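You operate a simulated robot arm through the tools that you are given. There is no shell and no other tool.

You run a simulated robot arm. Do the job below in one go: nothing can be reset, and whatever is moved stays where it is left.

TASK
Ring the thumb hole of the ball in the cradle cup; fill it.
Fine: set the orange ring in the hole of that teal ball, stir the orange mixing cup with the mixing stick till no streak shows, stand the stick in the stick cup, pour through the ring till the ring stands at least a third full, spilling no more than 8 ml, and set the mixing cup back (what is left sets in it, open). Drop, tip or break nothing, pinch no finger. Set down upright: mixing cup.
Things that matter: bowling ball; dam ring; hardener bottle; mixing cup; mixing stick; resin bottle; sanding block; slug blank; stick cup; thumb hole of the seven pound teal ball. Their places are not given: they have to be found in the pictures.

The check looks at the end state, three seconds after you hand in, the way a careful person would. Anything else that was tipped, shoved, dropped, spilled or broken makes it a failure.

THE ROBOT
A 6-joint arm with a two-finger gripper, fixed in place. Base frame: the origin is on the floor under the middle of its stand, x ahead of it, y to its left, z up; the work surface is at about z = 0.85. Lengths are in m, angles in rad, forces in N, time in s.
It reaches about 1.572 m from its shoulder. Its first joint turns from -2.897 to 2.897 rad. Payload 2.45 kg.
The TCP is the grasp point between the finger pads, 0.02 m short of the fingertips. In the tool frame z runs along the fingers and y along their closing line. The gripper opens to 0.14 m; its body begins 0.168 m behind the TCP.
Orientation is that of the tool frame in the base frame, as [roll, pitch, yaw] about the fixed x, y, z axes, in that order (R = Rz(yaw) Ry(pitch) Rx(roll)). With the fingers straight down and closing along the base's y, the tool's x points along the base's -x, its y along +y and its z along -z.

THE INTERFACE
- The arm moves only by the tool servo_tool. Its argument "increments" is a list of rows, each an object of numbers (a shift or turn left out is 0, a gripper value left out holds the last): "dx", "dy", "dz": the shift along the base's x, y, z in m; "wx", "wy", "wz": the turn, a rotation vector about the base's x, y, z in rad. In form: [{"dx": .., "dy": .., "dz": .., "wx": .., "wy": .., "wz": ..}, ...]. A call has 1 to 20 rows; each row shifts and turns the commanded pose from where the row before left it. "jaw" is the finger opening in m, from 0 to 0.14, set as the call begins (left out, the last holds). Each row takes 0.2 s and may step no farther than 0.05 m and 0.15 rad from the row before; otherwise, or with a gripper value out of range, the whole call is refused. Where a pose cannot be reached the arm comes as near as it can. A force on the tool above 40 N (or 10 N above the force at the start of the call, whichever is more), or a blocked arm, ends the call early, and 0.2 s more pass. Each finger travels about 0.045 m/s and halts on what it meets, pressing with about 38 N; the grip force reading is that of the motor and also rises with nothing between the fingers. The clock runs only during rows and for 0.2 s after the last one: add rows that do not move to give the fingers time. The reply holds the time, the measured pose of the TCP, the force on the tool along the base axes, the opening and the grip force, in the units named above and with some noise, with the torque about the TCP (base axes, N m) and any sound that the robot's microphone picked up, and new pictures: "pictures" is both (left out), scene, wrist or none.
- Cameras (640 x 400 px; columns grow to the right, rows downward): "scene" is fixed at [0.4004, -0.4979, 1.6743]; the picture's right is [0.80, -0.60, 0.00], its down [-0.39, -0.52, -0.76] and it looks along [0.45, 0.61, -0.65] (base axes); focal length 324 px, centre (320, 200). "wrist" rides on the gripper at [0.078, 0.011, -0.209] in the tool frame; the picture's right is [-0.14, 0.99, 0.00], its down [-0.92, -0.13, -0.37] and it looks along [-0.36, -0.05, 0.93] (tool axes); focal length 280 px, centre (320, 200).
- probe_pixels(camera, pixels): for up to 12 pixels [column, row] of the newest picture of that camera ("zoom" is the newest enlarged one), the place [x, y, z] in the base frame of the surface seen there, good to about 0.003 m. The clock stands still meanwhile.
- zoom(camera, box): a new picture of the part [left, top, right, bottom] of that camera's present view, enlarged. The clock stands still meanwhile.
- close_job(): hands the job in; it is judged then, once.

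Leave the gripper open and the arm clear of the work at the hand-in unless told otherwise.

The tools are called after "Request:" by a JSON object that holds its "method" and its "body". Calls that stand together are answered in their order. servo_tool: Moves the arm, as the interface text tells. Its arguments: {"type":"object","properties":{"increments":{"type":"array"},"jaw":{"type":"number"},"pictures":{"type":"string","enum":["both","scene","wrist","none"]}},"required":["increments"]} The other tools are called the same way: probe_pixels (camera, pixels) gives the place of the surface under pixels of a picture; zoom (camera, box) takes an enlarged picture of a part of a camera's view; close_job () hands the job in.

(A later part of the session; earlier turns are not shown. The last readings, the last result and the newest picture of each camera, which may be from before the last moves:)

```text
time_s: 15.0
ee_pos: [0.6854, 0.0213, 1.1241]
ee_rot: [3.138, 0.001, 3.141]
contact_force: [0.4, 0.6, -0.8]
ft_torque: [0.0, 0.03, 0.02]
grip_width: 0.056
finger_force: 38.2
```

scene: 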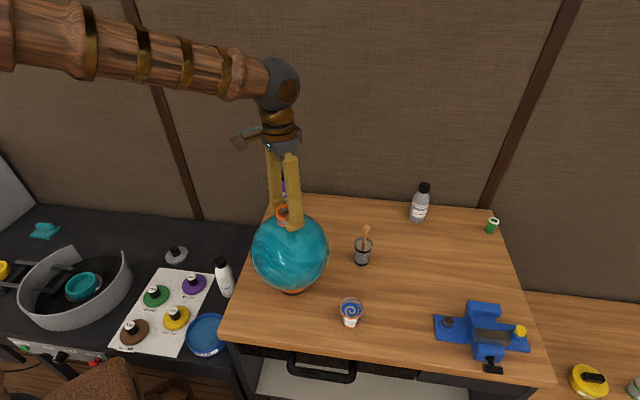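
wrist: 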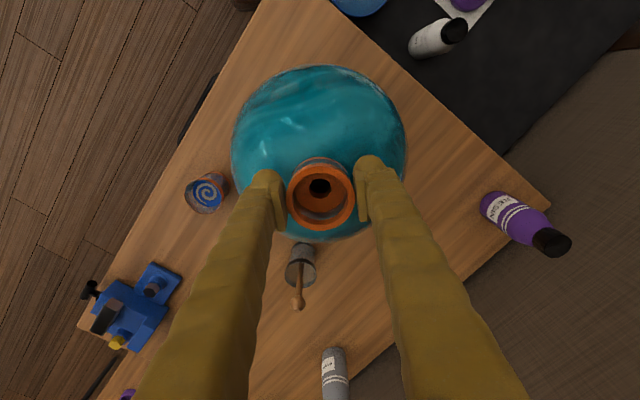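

Request:
{"method": "servo_tool", "body": {"increments": [{"dz": -0.0015}, {"dz": -0.0015}, {}], "pictures": "both"}}

Request:
{"method": "zoom", "body": {"camera": "scene", "box": [264, 192, 312, 232]}}

```text
time_s: 15.8
ee_pos: [0.685, 0.0218, 1.1213]
ee_rot: [3.14, 0.002, -3.141]
contact_force: [-1.0, 0.1, 4.9]
ft_torque: [-0.11, -0.01, -0.03]
grip_width: 0.0558
finger_force: 38.0
```

scene: 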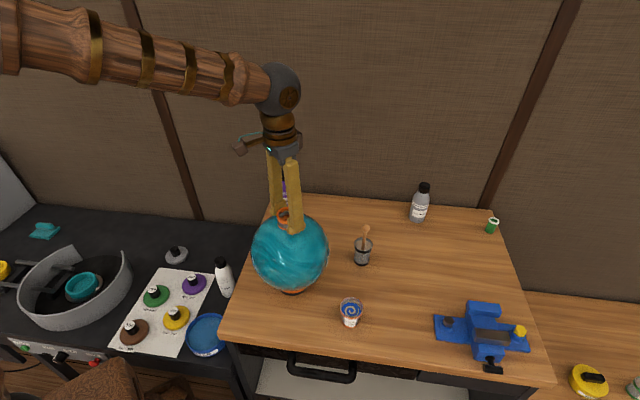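
wrist: 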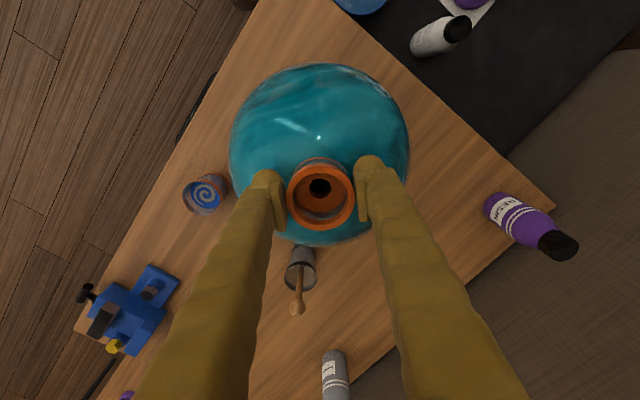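

```text
10.00 times, centred on (288, 212) of scene
```

zoom: 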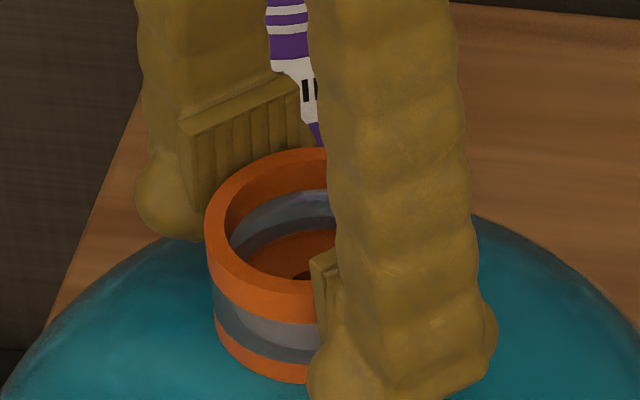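

There's a contact force of 4.9 N at TCP z≈1.121, right where the collar should seat. I'll press 1 mm more to confirm it's firm.

Request:
{"method": "servo_tool", "body": {"increments": [{"dz": -0.001}, {}], "pictures": "none"}}

```text
time_s: 16.4
ee_pos: [0.6845, 0.021, 1.1215]
ee_rot: [3.139, 0.002, -3.141]
contact_force: [4.3, 0.8, 30.1]
ft_torque: [-0.08, 0.16, -0.04]
grip_width: 0.0556
finger_force: 38.1
```

The contact is firm at 30 N, so the collar is seated. I'll back off 1 mm and open the jaw.

Request:
{"method": "servo_tool", "body": {"increments": [{"dz": 0.001}, {}], "pictures": "none"}}

Request:
{"method": "servo_tool", "body": {"increments": [{}, {}, {}], "jaw": 0.085}}

Request:
{"method": "zoom", "body": {"camera": "wrist", "box": [280, 150, 360, 236]}}

Request:
{"method": "zoom", "body": {"camera": "scene", "box": [264, 192, 312, 232]}}

```text
time_s: 17.0
ee_pos: [0.6848, 0.0234, 1.1229]
ee_rot: [-3.141, 0.001, -3.141]
contact_force: [2.2, -8.0, 21.9]
ft_torque: [-0.39, -0.01, 0.01]
grip_width: 0.0559
finger_force: 38.1
```

```text
time_s: 17.8
ee_pos: [0.6859, 0.0219, 1.1205]
ee_rot: [3.139, 0.0, 3.14]
contact_force: [-0.5, -0.3, 0.5]
ft_torque: [0.02, -0.03, -0.04]
grip_width: 0.0851
finger_force: 0.0
```

scene: 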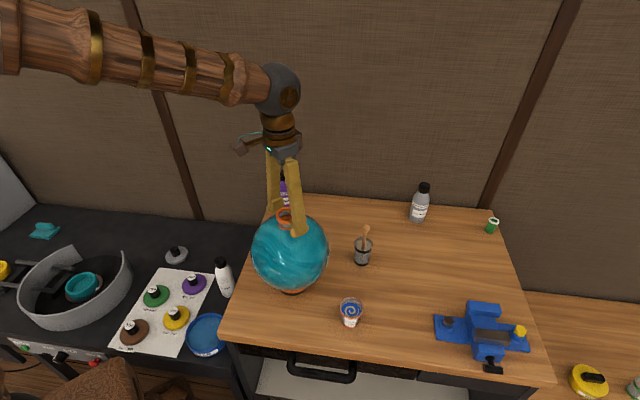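
wrist: 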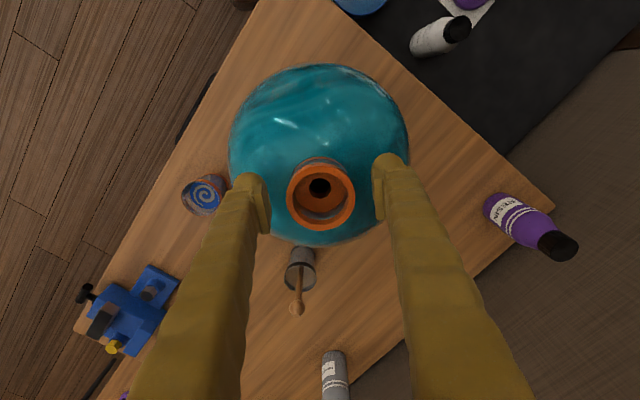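

```text
4.65 times, centred on (320, 193) of wrist
```

zoom: 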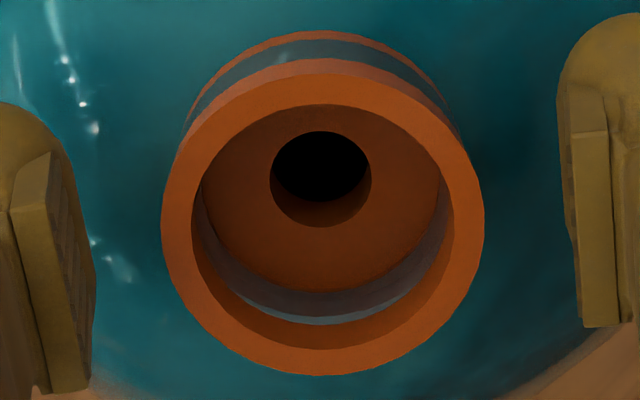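

```text
10.00 times, centred on (288, 212) of scene
```

zoom: 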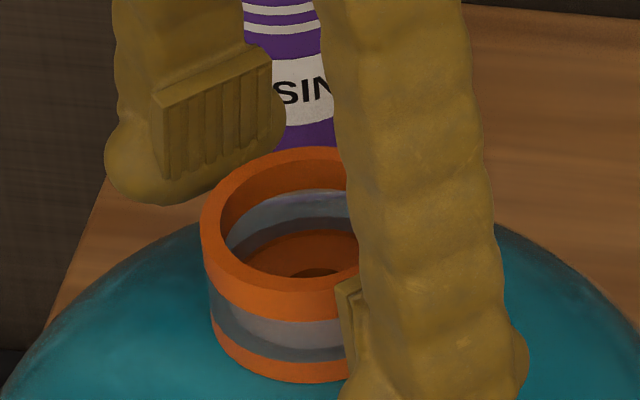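

The ring sits level with its collar on the ball. I'll rise clear and move towards the stick cup for a closer look.

Request:
{"method": "servo_tool", "body": {"increments": [{"dz": 0.01}, {"dz": 0.03}, {"dz": 0.04}, {"dz": 0.04}, {"dx": 0.04, "dy": -0.012}, {"dx": 0.04, "dy": -0.012}, {"dx": 0.04, "dy": -0.012}, {"dx": 0.04, "dy": -0.012}, {"dx": 0.03, "dy": -0.012}, {}]}}

Request:
{"method": "zoom", "body": {"camera": "scene", "box": [264, 192, 312, 232]}}

Request:
{"method": "zoom", "body": {"camera": "scene", "box": [344, 218, 384, 272]}}

```text
time_s: 20.0
ee_pos: [0.8692, -0.0396, 1.2412]
ee_rot: [-3.141, 0.001, 3.14]
contact_force: [-0.6, 0.0, 0.0]
ft_torque: [0.01, 0.0, 0.03]
grip_width: 0.0851
finger_force: 0.1
```

scene: 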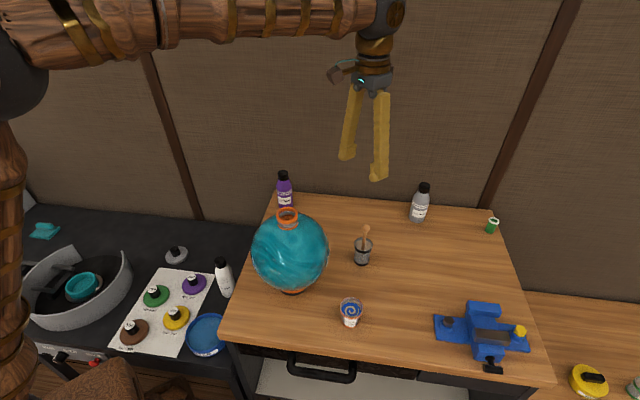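
wrist: 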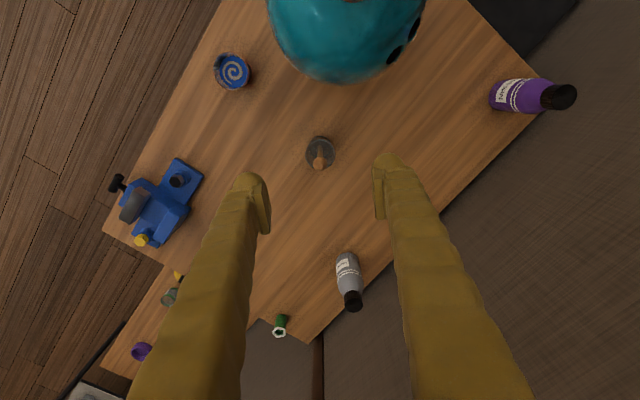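

```text
10.00 times, centred on (288, 212) of scene
```

zoom: 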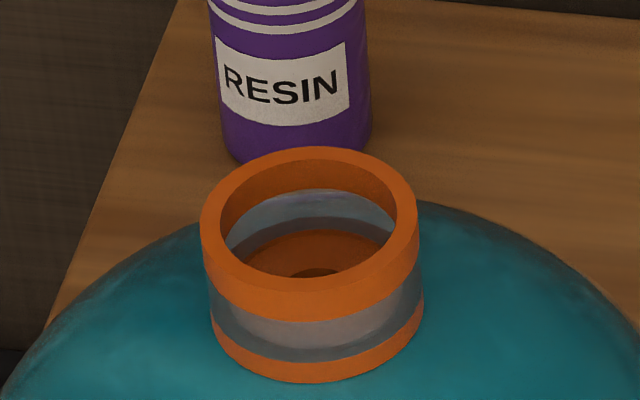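

```text
7.41 times, centred on (364, 245) of scene
```

zoom: 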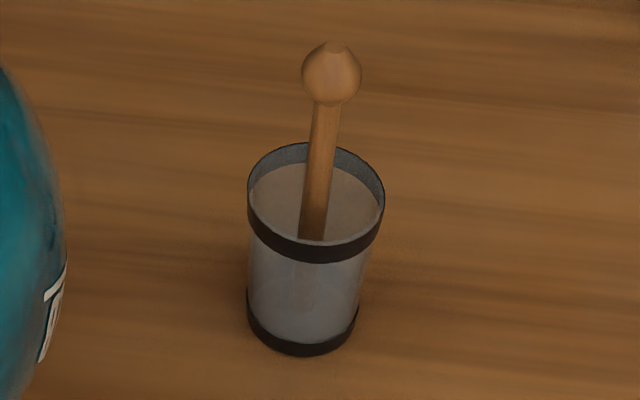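

The ring is well seated. Now I'll take a closer look at the stick and its cup from above, at wrist (320,155).

Request:
{"method": "zoom", "body": {"camera": "wrist", "box": [296, 130, 344, 178]}}

Request:
{"method": "probe_pixels", "body": {"camera": "zoom", "pixels": [[320, 230], [320, 180], [320, 150], [260, 120], [390, 150], [260, 200], [380, 200], [320, 100], [200, 190], [430, 190], [320, 270], [320, 60]]}}

Request:
{"method": "zoom", "body": {"camera": "scene", "box": [350, 222, 378, 270]}}

Request:
{"method": "probe_pixels", "body": {"camera": "zoom", "pixels": [[340, 60], [320, 120], [318, 160], [315, 200], [330, 80], [270, 190], [390, 190], [300, 250], [380, 230], [300, 210], [350, 160], [310, 330]]}}

```text
8.33 times, centred on (320, 154) of wrist
```

zoom: 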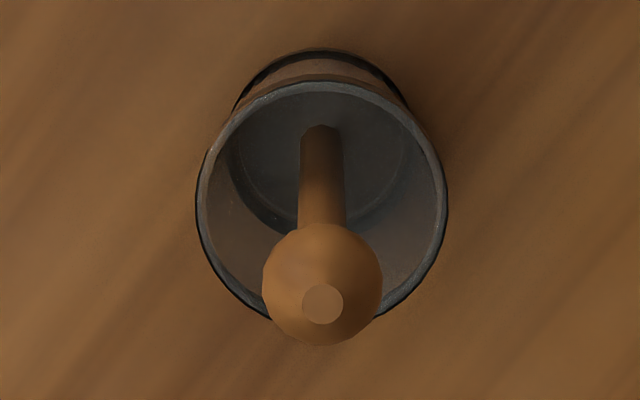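

```text
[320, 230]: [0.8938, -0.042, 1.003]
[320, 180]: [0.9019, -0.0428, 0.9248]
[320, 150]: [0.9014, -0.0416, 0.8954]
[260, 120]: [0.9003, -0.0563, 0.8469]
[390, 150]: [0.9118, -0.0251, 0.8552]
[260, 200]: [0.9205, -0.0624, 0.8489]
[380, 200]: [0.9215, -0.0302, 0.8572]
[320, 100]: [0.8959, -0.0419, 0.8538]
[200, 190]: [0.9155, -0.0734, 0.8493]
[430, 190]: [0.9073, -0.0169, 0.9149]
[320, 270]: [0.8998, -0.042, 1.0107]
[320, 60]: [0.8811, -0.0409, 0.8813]
```

```text
8.33 times, centred on (364, 246) of scene
```

zoom: 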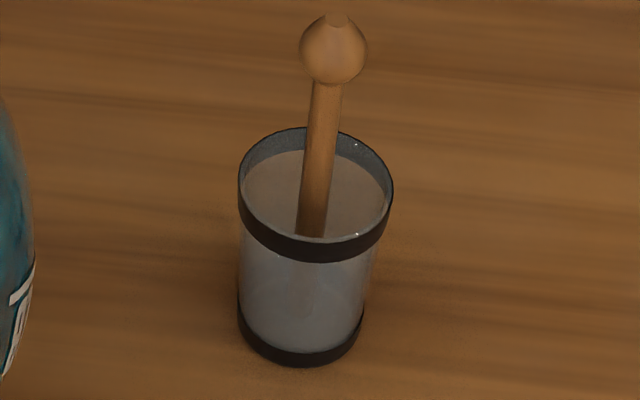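

```text
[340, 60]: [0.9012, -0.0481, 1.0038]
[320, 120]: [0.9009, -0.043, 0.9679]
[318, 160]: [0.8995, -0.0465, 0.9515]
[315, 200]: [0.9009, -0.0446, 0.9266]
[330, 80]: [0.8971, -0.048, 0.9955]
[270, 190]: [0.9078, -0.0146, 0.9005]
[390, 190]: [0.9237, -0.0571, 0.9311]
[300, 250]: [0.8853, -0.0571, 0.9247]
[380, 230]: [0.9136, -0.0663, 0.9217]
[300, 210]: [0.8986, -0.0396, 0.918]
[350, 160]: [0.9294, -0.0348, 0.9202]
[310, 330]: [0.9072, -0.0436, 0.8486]
```

From above the stick stands upright in the middle of its cup. The shaft is about 10 mm thick, with a 22 mm knob at z≈1.0. I'll probe the knob's flat top and the cup rim to fix the centre.

Request:
{"method": "zoom", "body": {"camera": "wrist", "box": [296, 130, 344, 178]}}

Request:
{"method": "probe_pixels", "body": {"camera": "zoom", "pixels": [[322, 303], [312, 298], [332, 308], [322, 312], [202, 190], [442, 190], [321, 86], [240, 110], [403, 110], [236, 285], [408, 285], [322, 294]]}}

```text
8.33 times, centred on (320, 154) of wrist
```

zoom: 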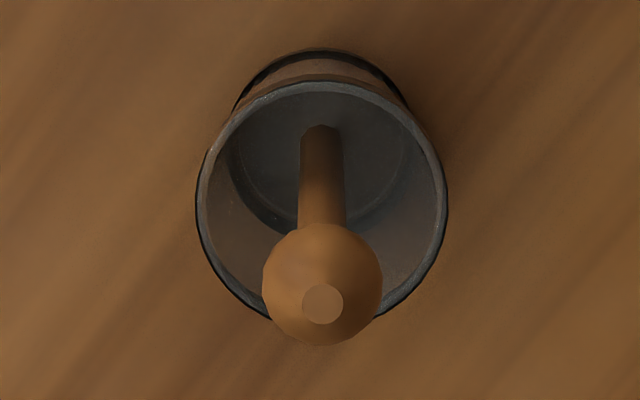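

```text
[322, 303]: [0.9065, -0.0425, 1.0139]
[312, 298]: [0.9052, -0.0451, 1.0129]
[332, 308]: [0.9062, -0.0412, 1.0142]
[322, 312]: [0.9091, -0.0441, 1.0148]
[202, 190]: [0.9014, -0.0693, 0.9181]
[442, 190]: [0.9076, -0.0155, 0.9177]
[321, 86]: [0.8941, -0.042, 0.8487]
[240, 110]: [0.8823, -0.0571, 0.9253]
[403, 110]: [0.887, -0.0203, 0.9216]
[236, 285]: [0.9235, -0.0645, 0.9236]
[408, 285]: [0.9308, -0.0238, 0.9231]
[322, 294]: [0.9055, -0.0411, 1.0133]
```

The stick centre is (0.906,-0.0425) and the cup rim is at z≈0.923. I'll let the arm settle and check the pose before approaching the shaft.

Request:
{"method": "servo_tool", "body": {"increments": [{}, {}], "pictures": "none"}}

Request:
{"method": "servo_tool", "body": {"increments": [{}], "pictures": "none"}}

```text
time_s: 20.6
ee_pos: [0.8678, -0.037, 1.2397]
ee_rot: [3.14, 0.001, -3.141]
contact_force: [0.1, 0.3, 0.5]
ft_torque: [-0.03, 0.03, 0.03]
grip_width: 0.0849
finger_force: 0.2
```

```text
time_s: 21.0
ee_pos: [0.8685, -0.0382, 1.2394]
ee_rot: [3.139, 0.002, 3.141]
contact_force: [-0.4, -0.1, 0.3]
ft_torque: [0.01, 0.0, 0.01]
grip_width: 0.0852
finger_force: 0.1
```

The TCP really is at (0.8685,-0.0383,1.240), so I'll rely on measured readings. I'll move above the knob at TCP z≈1.06, so the tips at 1.04 clear the knob top at 1.014.

Request:
{"method": "servo_tool", "body": {"increments": [{"dx": 0.0094, "dy": -0.001, "dz": -0.045}, {"dx": 0.0094, "dy": -0.001, "dz": -0.045}, {"dx": 0.0094, "dy": -0.001, "dz": -0.045}, {"dx": 0.0093, "dy": -0.0012, "dz": -0.045}, {}, {}]}}

Request:
{"method": "servo_tool", "body": {"increments": [{}], "pictures": "none"}}

```text
time_s: 22.4
ee_pos: [0.912, -0.0409, 1.064]
ee_rot: [3.141, 0.002, -3.141]
contact_force: [-0.3, 0.2, 0.1]
ft_torque: [-0.01, -0.01, 0.0]
grip_width: 0.0851
finger_force: 0.1
```

scene: 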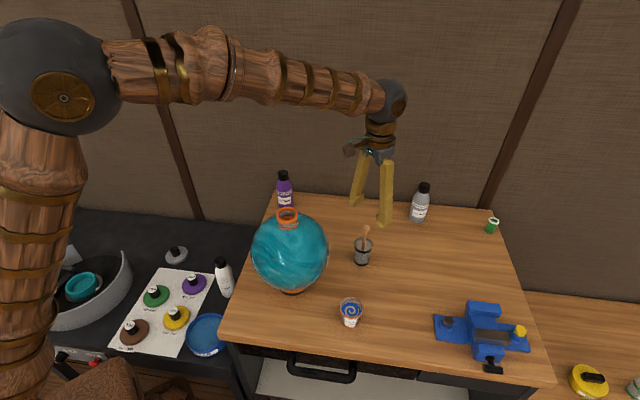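
wrist: 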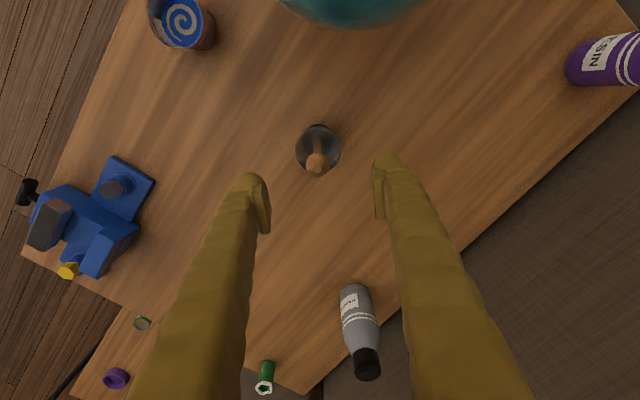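

```text
time_s: 22.8
ee_pos: [0.9134, -0.0405, 1.0652]
ee_rot: [3.14, 0.001, -3.141]
contact_force: [0.1, -0.9, 0.2]
ft_torque: [-0.01, 0.03, 0.01]
grip_width: 0.0848
finger_force: 0.1
```

The TCP is actually at (0.9127,-0.0407,1.0645). I'll correct by dx -6 mm and dy -2 mm, then descend part-way around the knob.

Request:
{"method": "servo_tool", "body": {"increments": [{"dx": -0.006, "dy": -0.0018, "dz": -0.02}, {"dz": -0.03}, {"dz": -0.025}, {}, {}]}}

Request:
{"method": "servo_tool", "body": {"increments": [{}], "pictures": "none"}}

Request:
{"method": "zoom", "body": {"camera": "wrist", "box": [260, 130, 380, 220]}}

```text
time_s: 24.0
ee_pos: [0.9067, -0.0432, 0.9876]
ee_rot: [-3.141, 0.002, 3.14]
contact_force: [-0.5, -0.3, -0.2]
ft_torque: [-0.02, 0.02, -0.02]
grip_width: 0.0851
finger_force: 0.2
```

scene: 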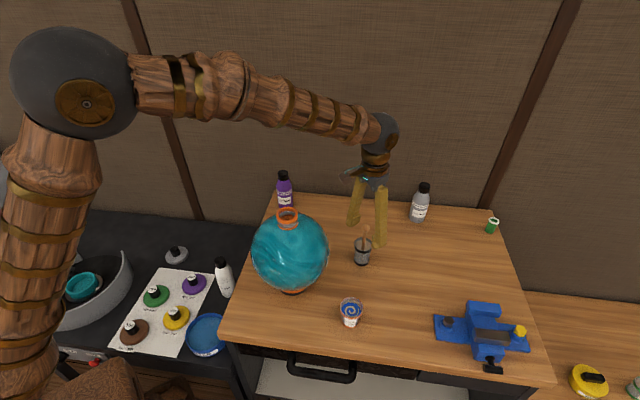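
wrist: 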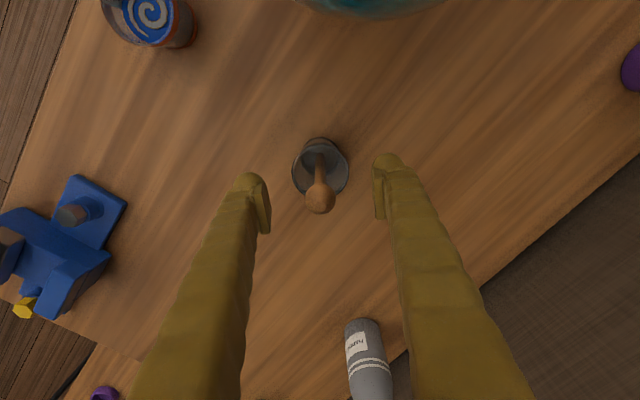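

```text
time_s: 24.4
ee_pos: [0.9068, -0.0432, 0.9886]
ee_rot: [3.139, 0.001, -3.141]
contact_force: [-0.6, -1.0, -0.4]
ft_torque: [0.01, 0.0, -0.01]
grip_width: 0.0852
finger_force: 0.0
```

```text
4.44 times, centred on (320, 175) of wrist
```

zoom: 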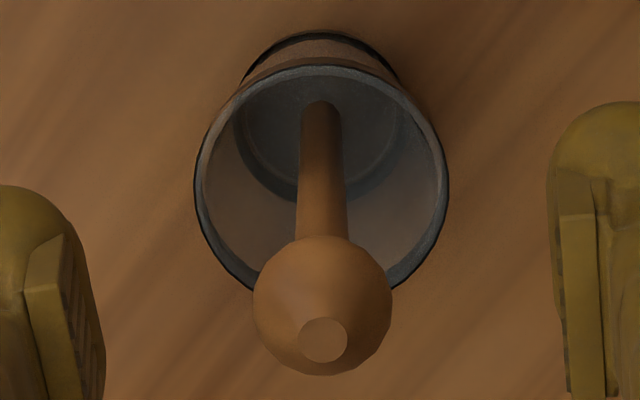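

I'm centred on the stick. I'll descend 26 mm to shaft height, leaving the tips about 19 mm above the cup rim, and narrow the jaw to 0.035.

Request:
{"method": "servo_tool", "body": {"increments": [{"dz": -0.013}, {"dz": -0.013}, {}, {}, {}], "jaw": 0.085, "pictures": "none"}}

Request:
{"method": "servo_tool", "body": {"increments": [{}, {}, {}, {}], "jaw": 0.035}}

Request:
{"method": "zoom", "body": {"camera": "wrist", "box": [280, 140, 360, 240]}}

Request:
{"method": "zoom", "body": {"camera": "scene", "box": [344, 218, 392, 268]}}

```text
time_s: 25.6
ee_pos: [0.9067, -0.0444, 0.962]
ee_rot: [3.139, 0.002, -3.141]
contact_force: [0.0, 0.6, -0.5]
ft_torque: [0.01, 0.03, 0.02]
grip_width: 0.085
finger_force: 0.0
```

```text
time_s: 26.6
ee_pos: [0.9084, -0.0446, 0.962]
ee_rot: [3.14, 0.003, 3.141]
contact_force: [-1.2, -0.7, -0.3]
ft_torque: [-0.01, -0.02, -0.03]
grip_width: 0.0349
finger_force: 0.0
```

scene: 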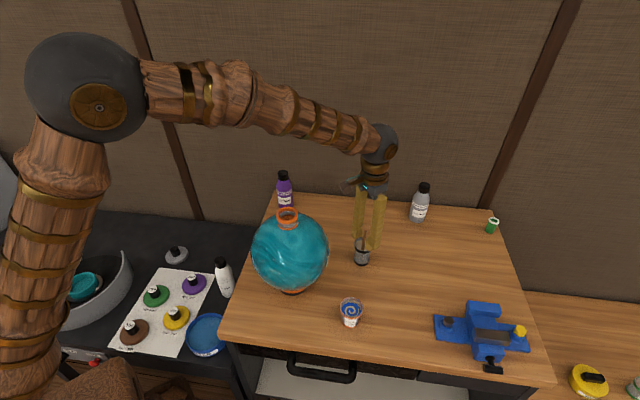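
wrist: 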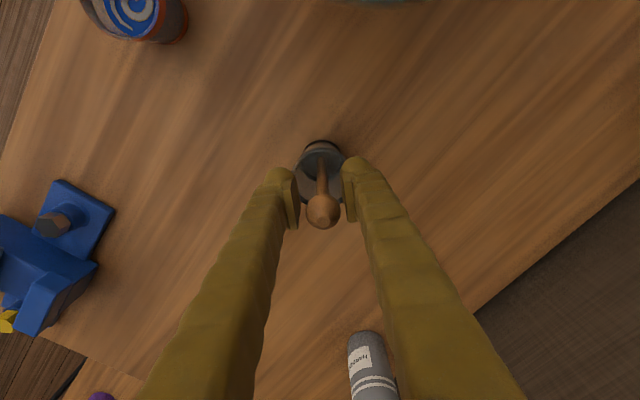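

```text
4.00 times, centred on (320, 190) of wrist
```

zoom: 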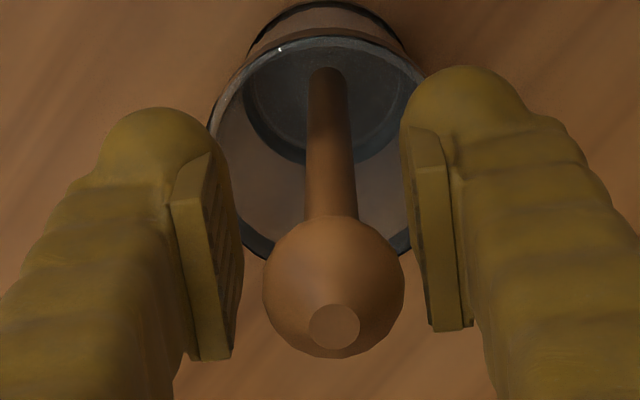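

```text
8.00 times, centred on (368, 243) of scene
```

zoom: 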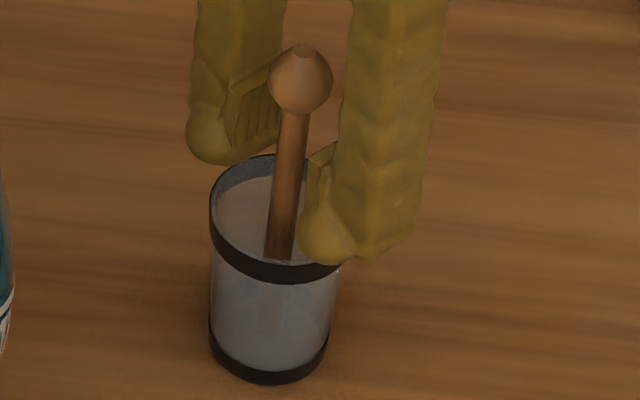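

The pads span z≈0.946 to 0.974, below the knob. The TCP y is about 2 mm low, so I'll nudge it +2 mm and then close on the shaft.

Request:
{"method": "servo_tool", "body": {"increments": [{"dy": 0.002}, {}, {}], "pictures": "none"}}

Request:
{"method": "servo_tool", "body": {"increments": [{}, {}, {}, {}], "jaw": 0.004}}

Request:
{"method": "zoom", "body": {"camera": "wrist", "box": [280, 140, 360, 240]}}

Request:
{"method": "zoom", "body": {"camera": "scene", "box": [344, 218, 392, 268]}}

```text
time_s: 27.4
ee_pos: [0.9075, -0.0422, 0.9605]
ee_rot: [3.14, 0.0, 3.14]
contact_force: [-0.2, 0.2, 0.0]
ft_torque: [-0.02, 0.0, 0.03]
grip_width: 0.0347
finger_force: 0.0
```

```text
time_s: 28.4
ee_pos: [0.9063, -0.0425, 0.9611]
ee_rot: [3.141, 0.002, 3.14]
contact_force: [0.1, -0.3, 0.7]
ft_torque: [-0.02, 0.02, 0.0]
grip_width: 0.0071
finger_force: 34.9
```

scene: 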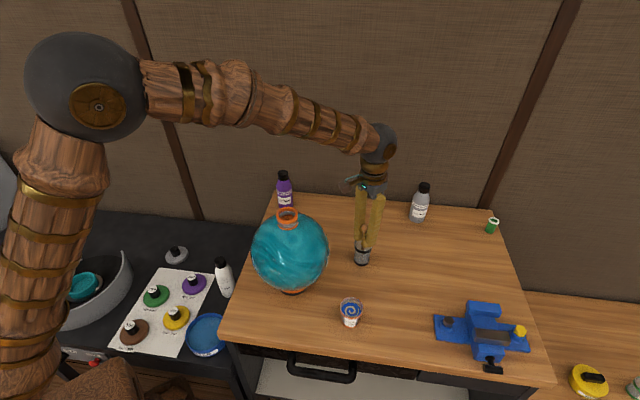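
wrist: 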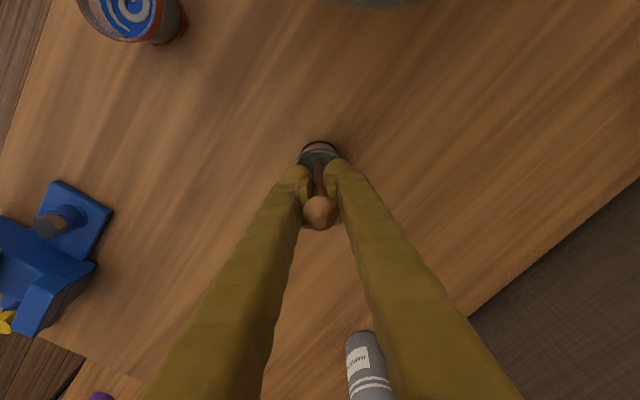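

```text
4.00 times, centred on (320, 190) of wrist
```

zoom: 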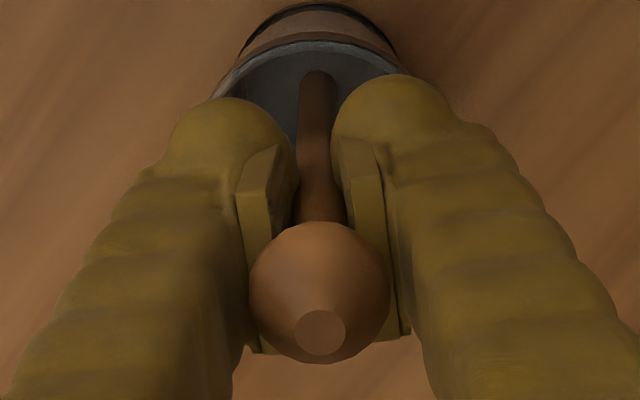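

```text
8.00 times, centred on (368, 243) of scene
```

zoom: 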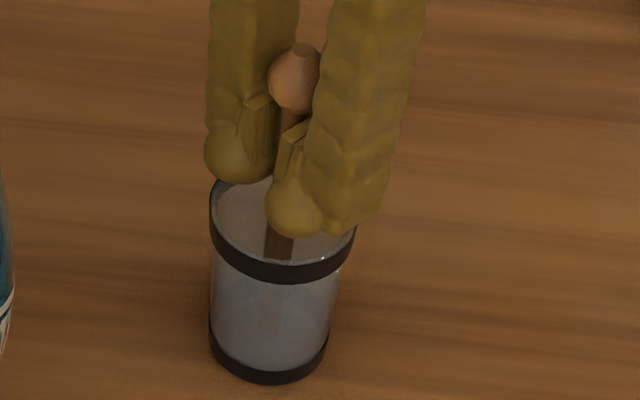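

The grip width is 7.1 mm with about 35 N, so the shaft is held. I'll lift straight up slowly; the stick's bottom needs about 80 mm to clear the rim.

Request:
{"method": "servo_tool", "body": {"increments": [{}, {"dz": 0.005}, {"dz": 0.01}, {"dz": 0.015}, {"dz": 0.02}, {"dz": 0.025}, {"dz": 0.025}, {"dz": 0.025}, {}]}}

Request:
{"method": "zoom", "body": {"camera": "scene", "box": [334, 170, 398, 270]}}

```text
time_s: 30.4
ee_pos: [0.904, -0.041, 1.087]
ee_rot: [3.139, 0.001, 3.141]
contact_force: [-0.1, -0.3, 0.2]
ft_torque: [0.03, 0.0, 0.01]
grip_width: 0.0068
finger_force: 34.5
```

scene: 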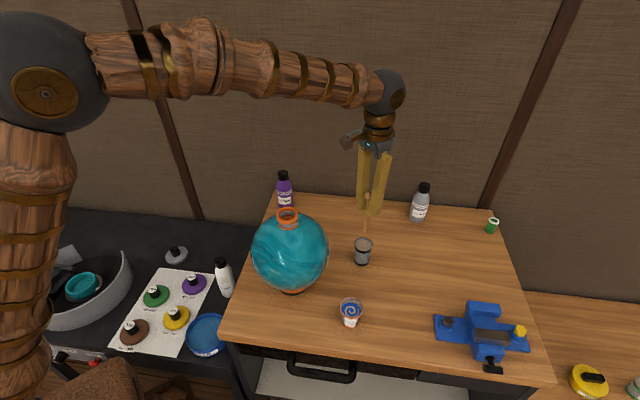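
wrist: 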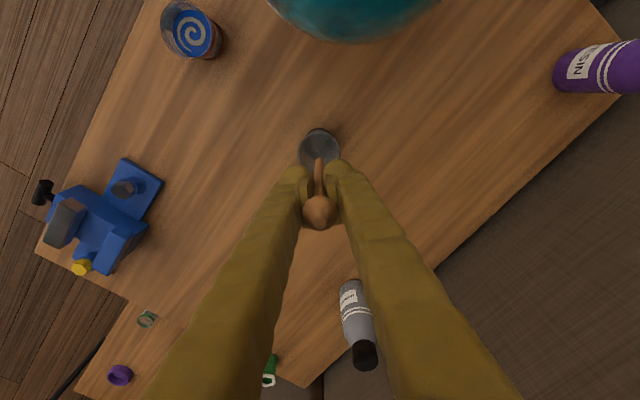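

```text
4.00 times, centred on (366, 220) of scene
```

zoom: 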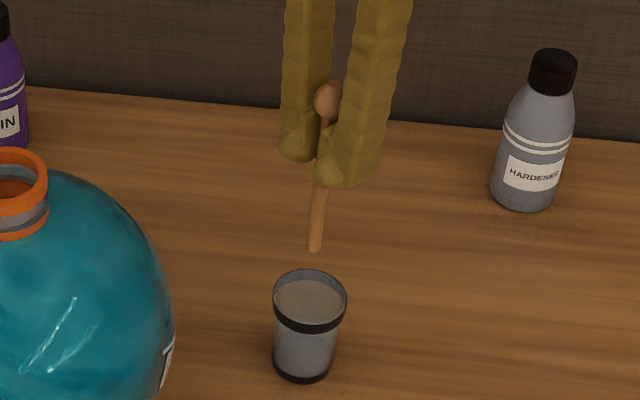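

The stick is held upright and clear of its cup. I'll check where its lower end is, then carry it towards the mixing cup at this height and stop short to measure the cup.

Request:
{"method": "probe_pixels", "body": {"camera": "zoom", "pixels": [[315, 248], [315, 240], [317, 215], [319, 195], [327, 90], [328, 100]]}}

Request:
{"method": "servo_tool", "body": {"increments": [{"dx": -0.02, "dy": -0.0238}, {"dx": -0.021, "dy": -0.0238}, {"dx": -0.021, "dy": -0.0238}, {"dx": -0.021, "dy": -0.0238}, {"dx": -0.021, "dy": -0.0238}, {}, {}]}}

Request:
{"method": "zoom", "body": {"camera": "wrist", "box": [270, 80, 350, 130]}}

```text
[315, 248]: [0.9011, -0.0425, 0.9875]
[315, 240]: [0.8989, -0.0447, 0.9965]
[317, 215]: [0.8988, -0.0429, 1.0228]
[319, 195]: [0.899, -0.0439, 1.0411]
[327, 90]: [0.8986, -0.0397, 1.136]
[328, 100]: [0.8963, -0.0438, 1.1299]
```

```text
time_s: 32.0
ee_pos: [0.7999, -0.1583, 1.0872]
ee_rot: [3.14, 0.001, -3.141]
contact_force: [0.7, 0.4, -0.6]
ft_torque: [-0.01, 0.01, 0.01]
grip_width: 0.0068
finger_force: 34.8
```

scene: 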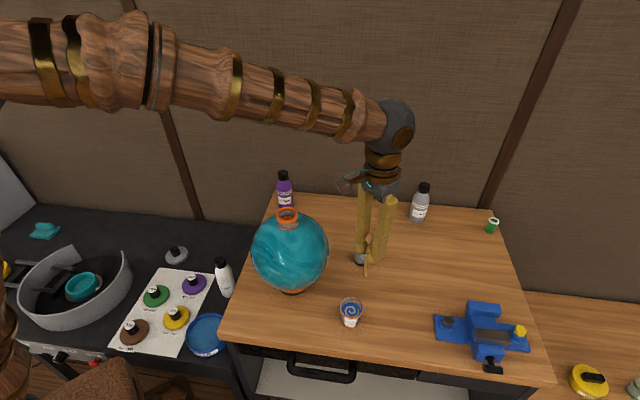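
wrist: 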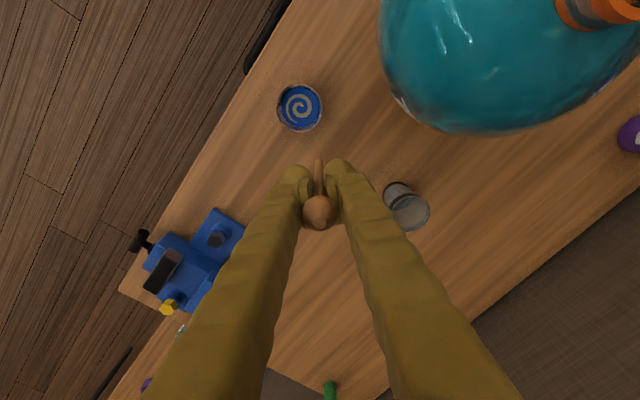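

```text
8.00 times, centred on (310, 105) of wrist
```

zoom: 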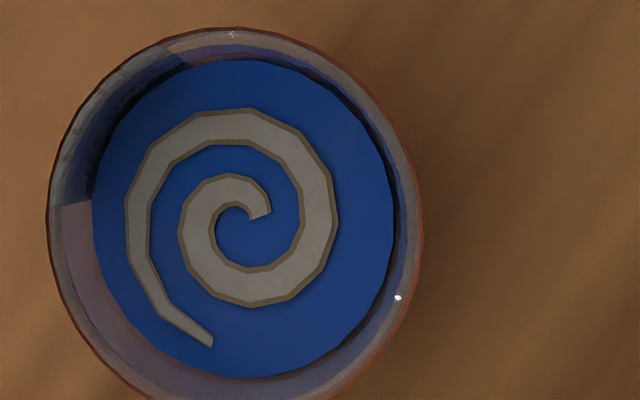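

Clear view: the liquid disc is centred in this zoom at about (243,219) and the rim at about (236,216). I'll probe both.

Request:
{"method": "probe_pixels", "body": {"camera": "zoom", "pixels": [[243, 219], [110, 219], [376, 219], [243, 80], [243, 358], [149, 121], [337, 121], [149, 317], [337, 317]]}}

Request:
{"method": "probe_pixels", "body": {"camera": "zoom", "pixels": [[52, 216], [418, 216], [236, 31], [236, 397], [104, 86], [366, 86], [104, 346], [366, 346], [60, 260], [410, 172], [410, 260], [62, 172]]}}

```text
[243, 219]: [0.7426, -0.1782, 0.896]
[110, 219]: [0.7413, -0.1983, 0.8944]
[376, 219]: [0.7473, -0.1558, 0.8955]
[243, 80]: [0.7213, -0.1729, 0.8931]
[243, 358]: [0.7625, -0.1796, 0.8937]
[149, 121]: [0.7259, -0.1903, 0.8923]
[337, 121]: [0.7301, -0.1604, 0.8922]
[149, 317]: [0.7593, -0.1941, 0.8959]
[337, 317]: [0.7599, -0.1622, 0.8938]
```

```text
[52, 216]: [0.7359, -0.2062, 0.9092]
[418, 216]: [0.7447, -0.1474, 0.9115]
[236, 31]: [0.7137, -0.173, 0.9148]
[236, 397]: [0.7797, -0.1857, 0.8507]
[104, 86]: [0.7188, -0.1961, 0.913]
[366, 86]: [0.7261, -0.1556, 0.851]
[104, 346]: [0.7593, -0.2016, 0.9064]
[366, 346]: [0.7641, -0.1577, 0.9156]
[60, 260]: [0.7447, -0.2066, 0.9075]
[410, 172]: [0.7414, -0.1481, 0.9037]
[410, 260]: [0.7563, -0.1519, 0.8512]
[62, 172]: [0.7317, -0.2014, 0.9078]
```

The cup centre is ≈(0.7425,-0.1768), with the rim at z≈0.912, the liquid at z≈0.894 and a liquid radius of about 24 mm. The stick's end is about 102 mm below the TCP. I'll move over the cup centre at this height.

Request:
{"method": "servo_tool", "body": {"increments": [{"dx": -0.0287, "dy": -0.0092}, {"dx": -0.0287, "dy": -0.0093}, {}, {}], "pictures": "none"}}

Request:
{"method": "servo_tool", "body": {"increments": [{}]}}

Request:
{"method": "zoom", "body": {"camera": "scene", "box": [318, 230, 398, 330]}}

```text
time_s: 33.0
ee_pos: [0.7438, -0.1803, 1.0846]
ee_rot: [3.138, 0.001, -3.14]
contact_force: [0.3, 0.1, 0.3]
ft_torque: [0.03, 0.0, 0.02]
grip_width: 0.0067
finger_force: 34.5
```

```text
time_s: 33.4
ee_pos: [0.7439, -0.1796, 1.0839]
ee_rot: [3.139, 0.002, -3.141]
contact_force: [0.5, 0.2, 0.4]
ft_torque: [0.03, 0.02, 0.03]
grip_width: 0.0067
finger_force: 35.0
```

scene: 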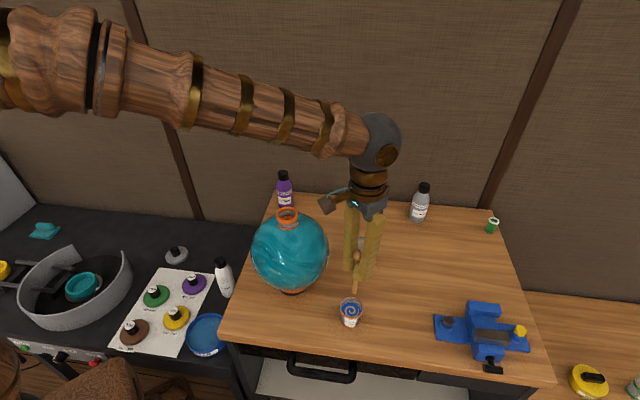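
wrist: 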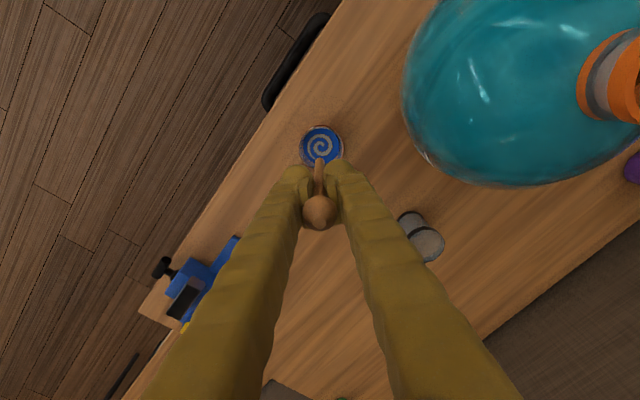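

```text
4.00 times, centred on (358, 280) of scene
```

zoom: 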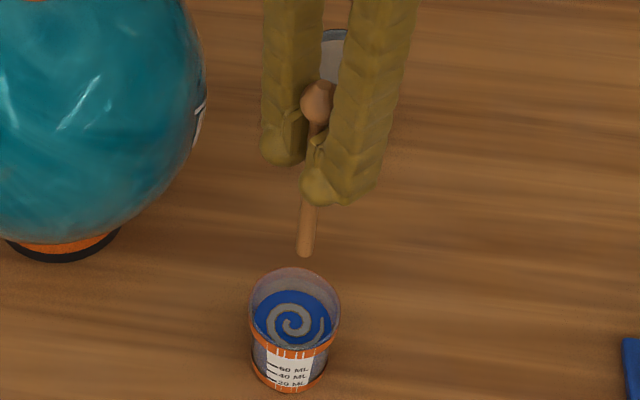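

The TCP is at (0.7439,-0.180). I'll correct dy by +3 mm and dx by -1 mm, then descend until the stick end is just above the rim.

Request:
{"method": "servo_tool", "body": {"increments": [{"dx": -0.001, "dy": 0.003, "dz": -0.015}, {"dz": -0.02}, {"dz": -0.02}, {}, {}]}}

Request:
{"method": "zoom", "body": {"camera": "scene", "box": [330, 270, 378, 330]}}

Request:
{"method": "zoom", "body": {"camera": "wrist", "box": [290, 120, 350, 200]}}

```text
time_s: 34.6
ee_pos: [0.7444, -0.1754, 1.0307]
ee_rot: [3.139, 0.001, -3.141]
contact_force: [0.0, -0.3, 0.3]
ft_torque: [0.02, 0.0, -0.02]
grip_width: 0.0069
finger_force: 34.9
```

scene: 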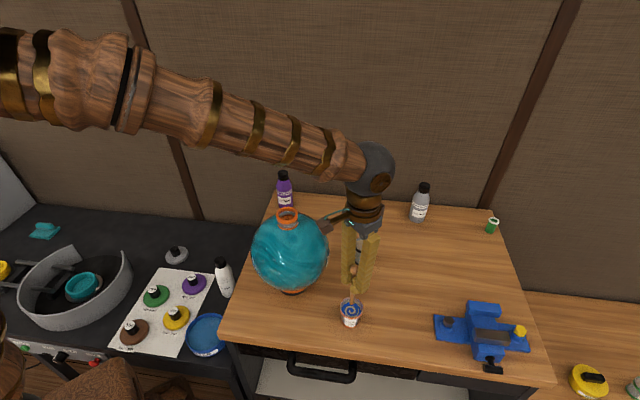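
wrist: 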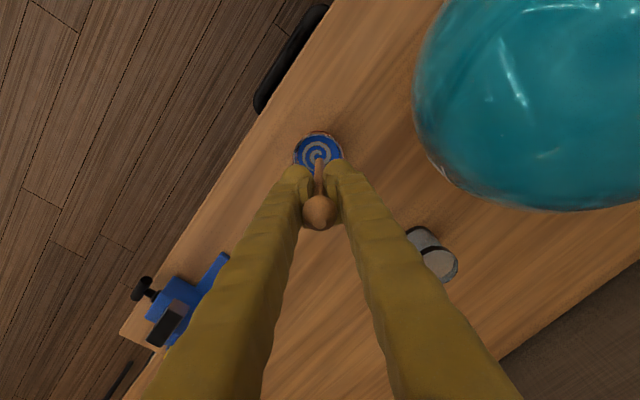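

```text
6.67 times, centred on (354, 300) of scene
```

zoom: 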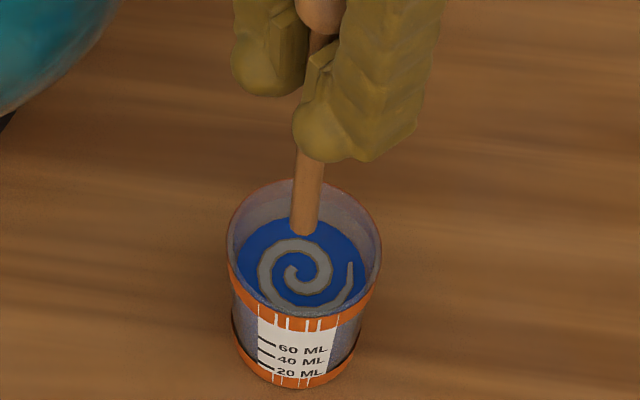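

```text
5.00 times, centred on (320, 160) of wrist
```

zoom: 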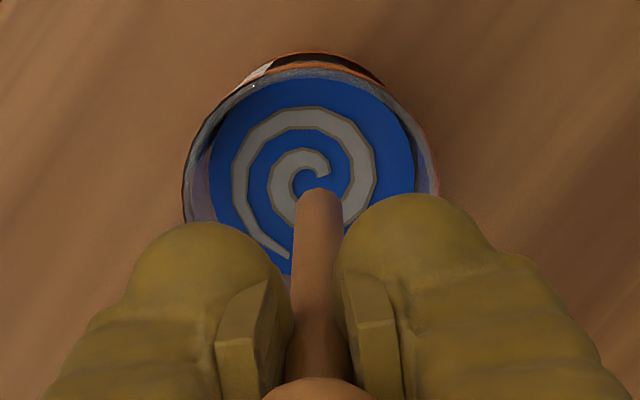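

The stick is centred over the cup. I'll lower it into the mix, keeping the end about 10 mm above the cup bottom at TCP z≈0.966.

Request:
{"method": "servo_tool", "body": {"increments": [{"dx": -0.0015, "dy": -0.0014, "dz": -0.02}, {"dz": -0.02}, {"dz": -0.015}, {"dz": -0.009}, {}, {}]}}

Request:
{"method": "zoom", "body": {"camera": "scene", "box": [330, 270, 378, 330]}}

Request:
{"method": "zoom", "body": {"camera": "wrist", "box": [290, 120, 350, 200]}}

```text
time_s: 36.0
ee_pos: [0.7436, -0.1772, 0.967]
ee_rot: [3.14, 0.002, -3.141]
contact_force: [-0.1, -0.2, 0.4]
ft_torque: [0.0, 0.01, 0.0]
grip_width: 0.007
finger_force: 34.5
```

scene: 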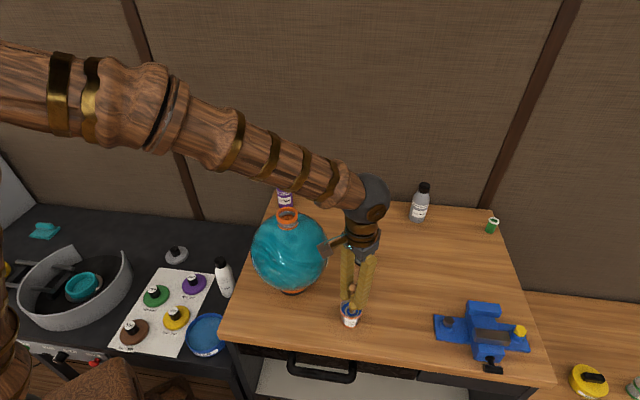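
wrist: 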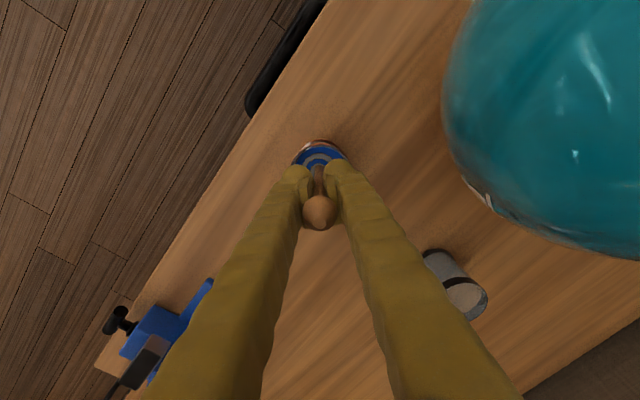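

```text
6.67 times, centred on (354, 300) of scene
```

zoom: 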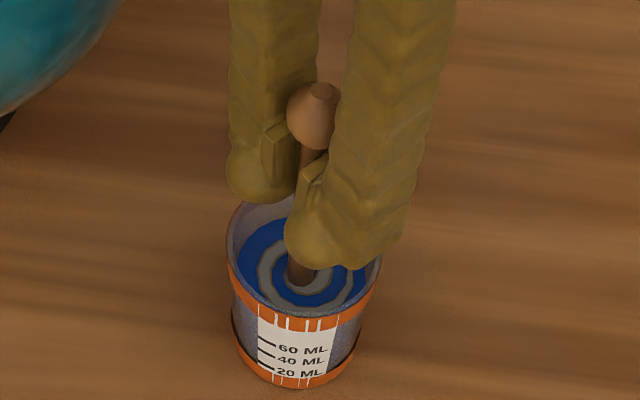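

```text
5.00 times, centred on (320, 160) of wrist
```

zoom: 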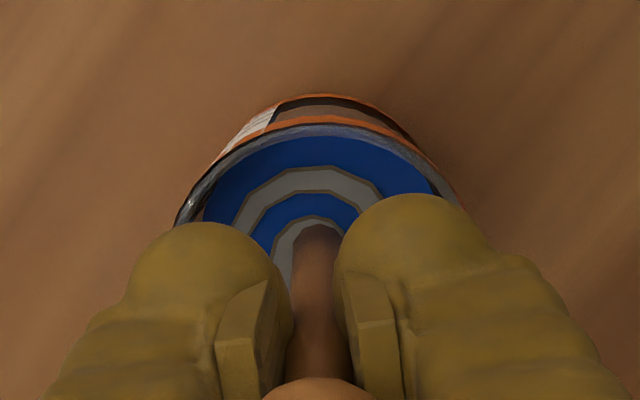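

The stick is in the mix with no contact force. I'll stir in circles of 10 mm radius.

Request:
{"method": "servo_tool", "body": {"increments": [{"dx": 0.005}, {"dx": 0.005}, {"dx": -0.00293, "dy": 0.00707}, {"dx": -0.00707, "dy": 0.00293}, {"dx": -0.00707, "dy": -0.00293}, {"dx": -0.00293, "dy": -0.00707}, {"dx": 0.00293, "dy": -0.00707}, {"dx": 0.00707, "dy": -0.00293}, {"dx": 0.00707, "dy": 0.00293}, {"dx": 0.00293, "dy": 0.00707}, {"dx": -0.00293, "dy": 0.00707}, {"dx": -0.00707, "dy": 0.00293}, {"dx": -0.00707, "dy": -0.00293}, {"dx": -0.00293, "dy": -0.00707}, {"dx": 0.00293, "dy": -0.00707}, {"dx": 0.00707, "dy": -0.00293}, {"dx": 0.00707, "dy": 0.00293}, {"dx": 0.00293, "dy": 0.00707}]}}

Request:
{"method": "zoom", "body": {"camera": "scene", "box": [330, 270, 378, 330]}}

Request:
{"method": "zoom", "body": {"camera": "wrist", "box": [290, 120, 350, 200]}}

```text
time_s: 39.8
ee_pos: [0.752, -0.1773, 0.9652]
ee_rot: [3.139, 0.001, 3.141]
contact_force: [0.1, -0.2, 0.0]
ft_torque: [-0.02, 0.01, 0.02]
grip_width: 0.0068
finger_force: 34.9
```

scene: 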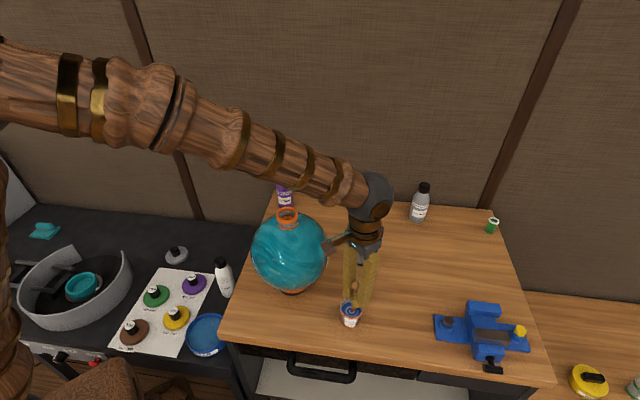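
wrist: 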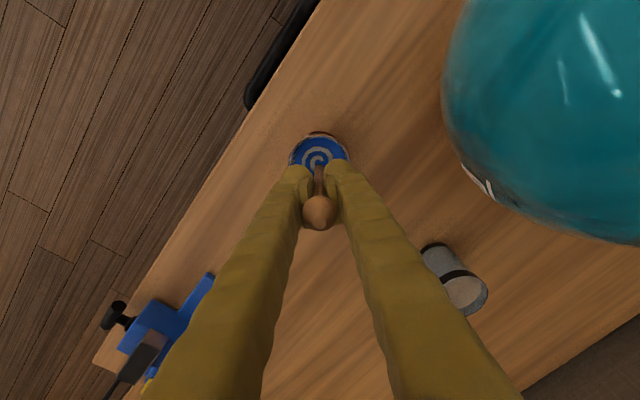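

```text
6.67 times, centred on (354, 300) of scene
```

zoom: 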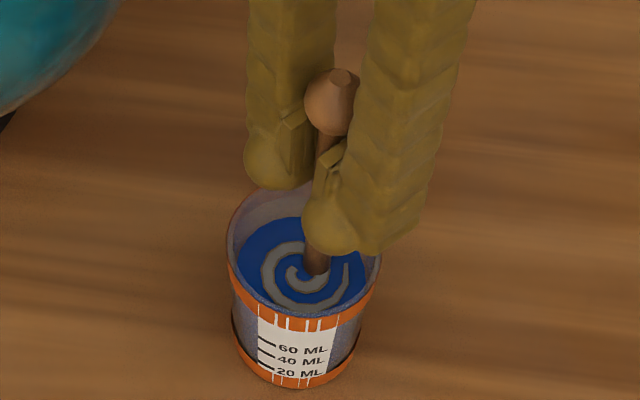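

```text
5.00 times, centred on (320, 160) of wrist
```

zoom: 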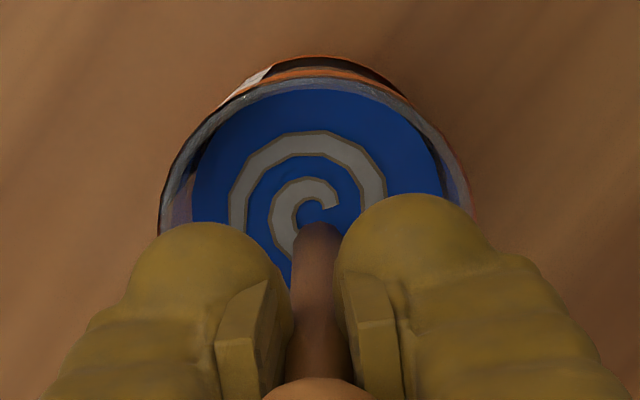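

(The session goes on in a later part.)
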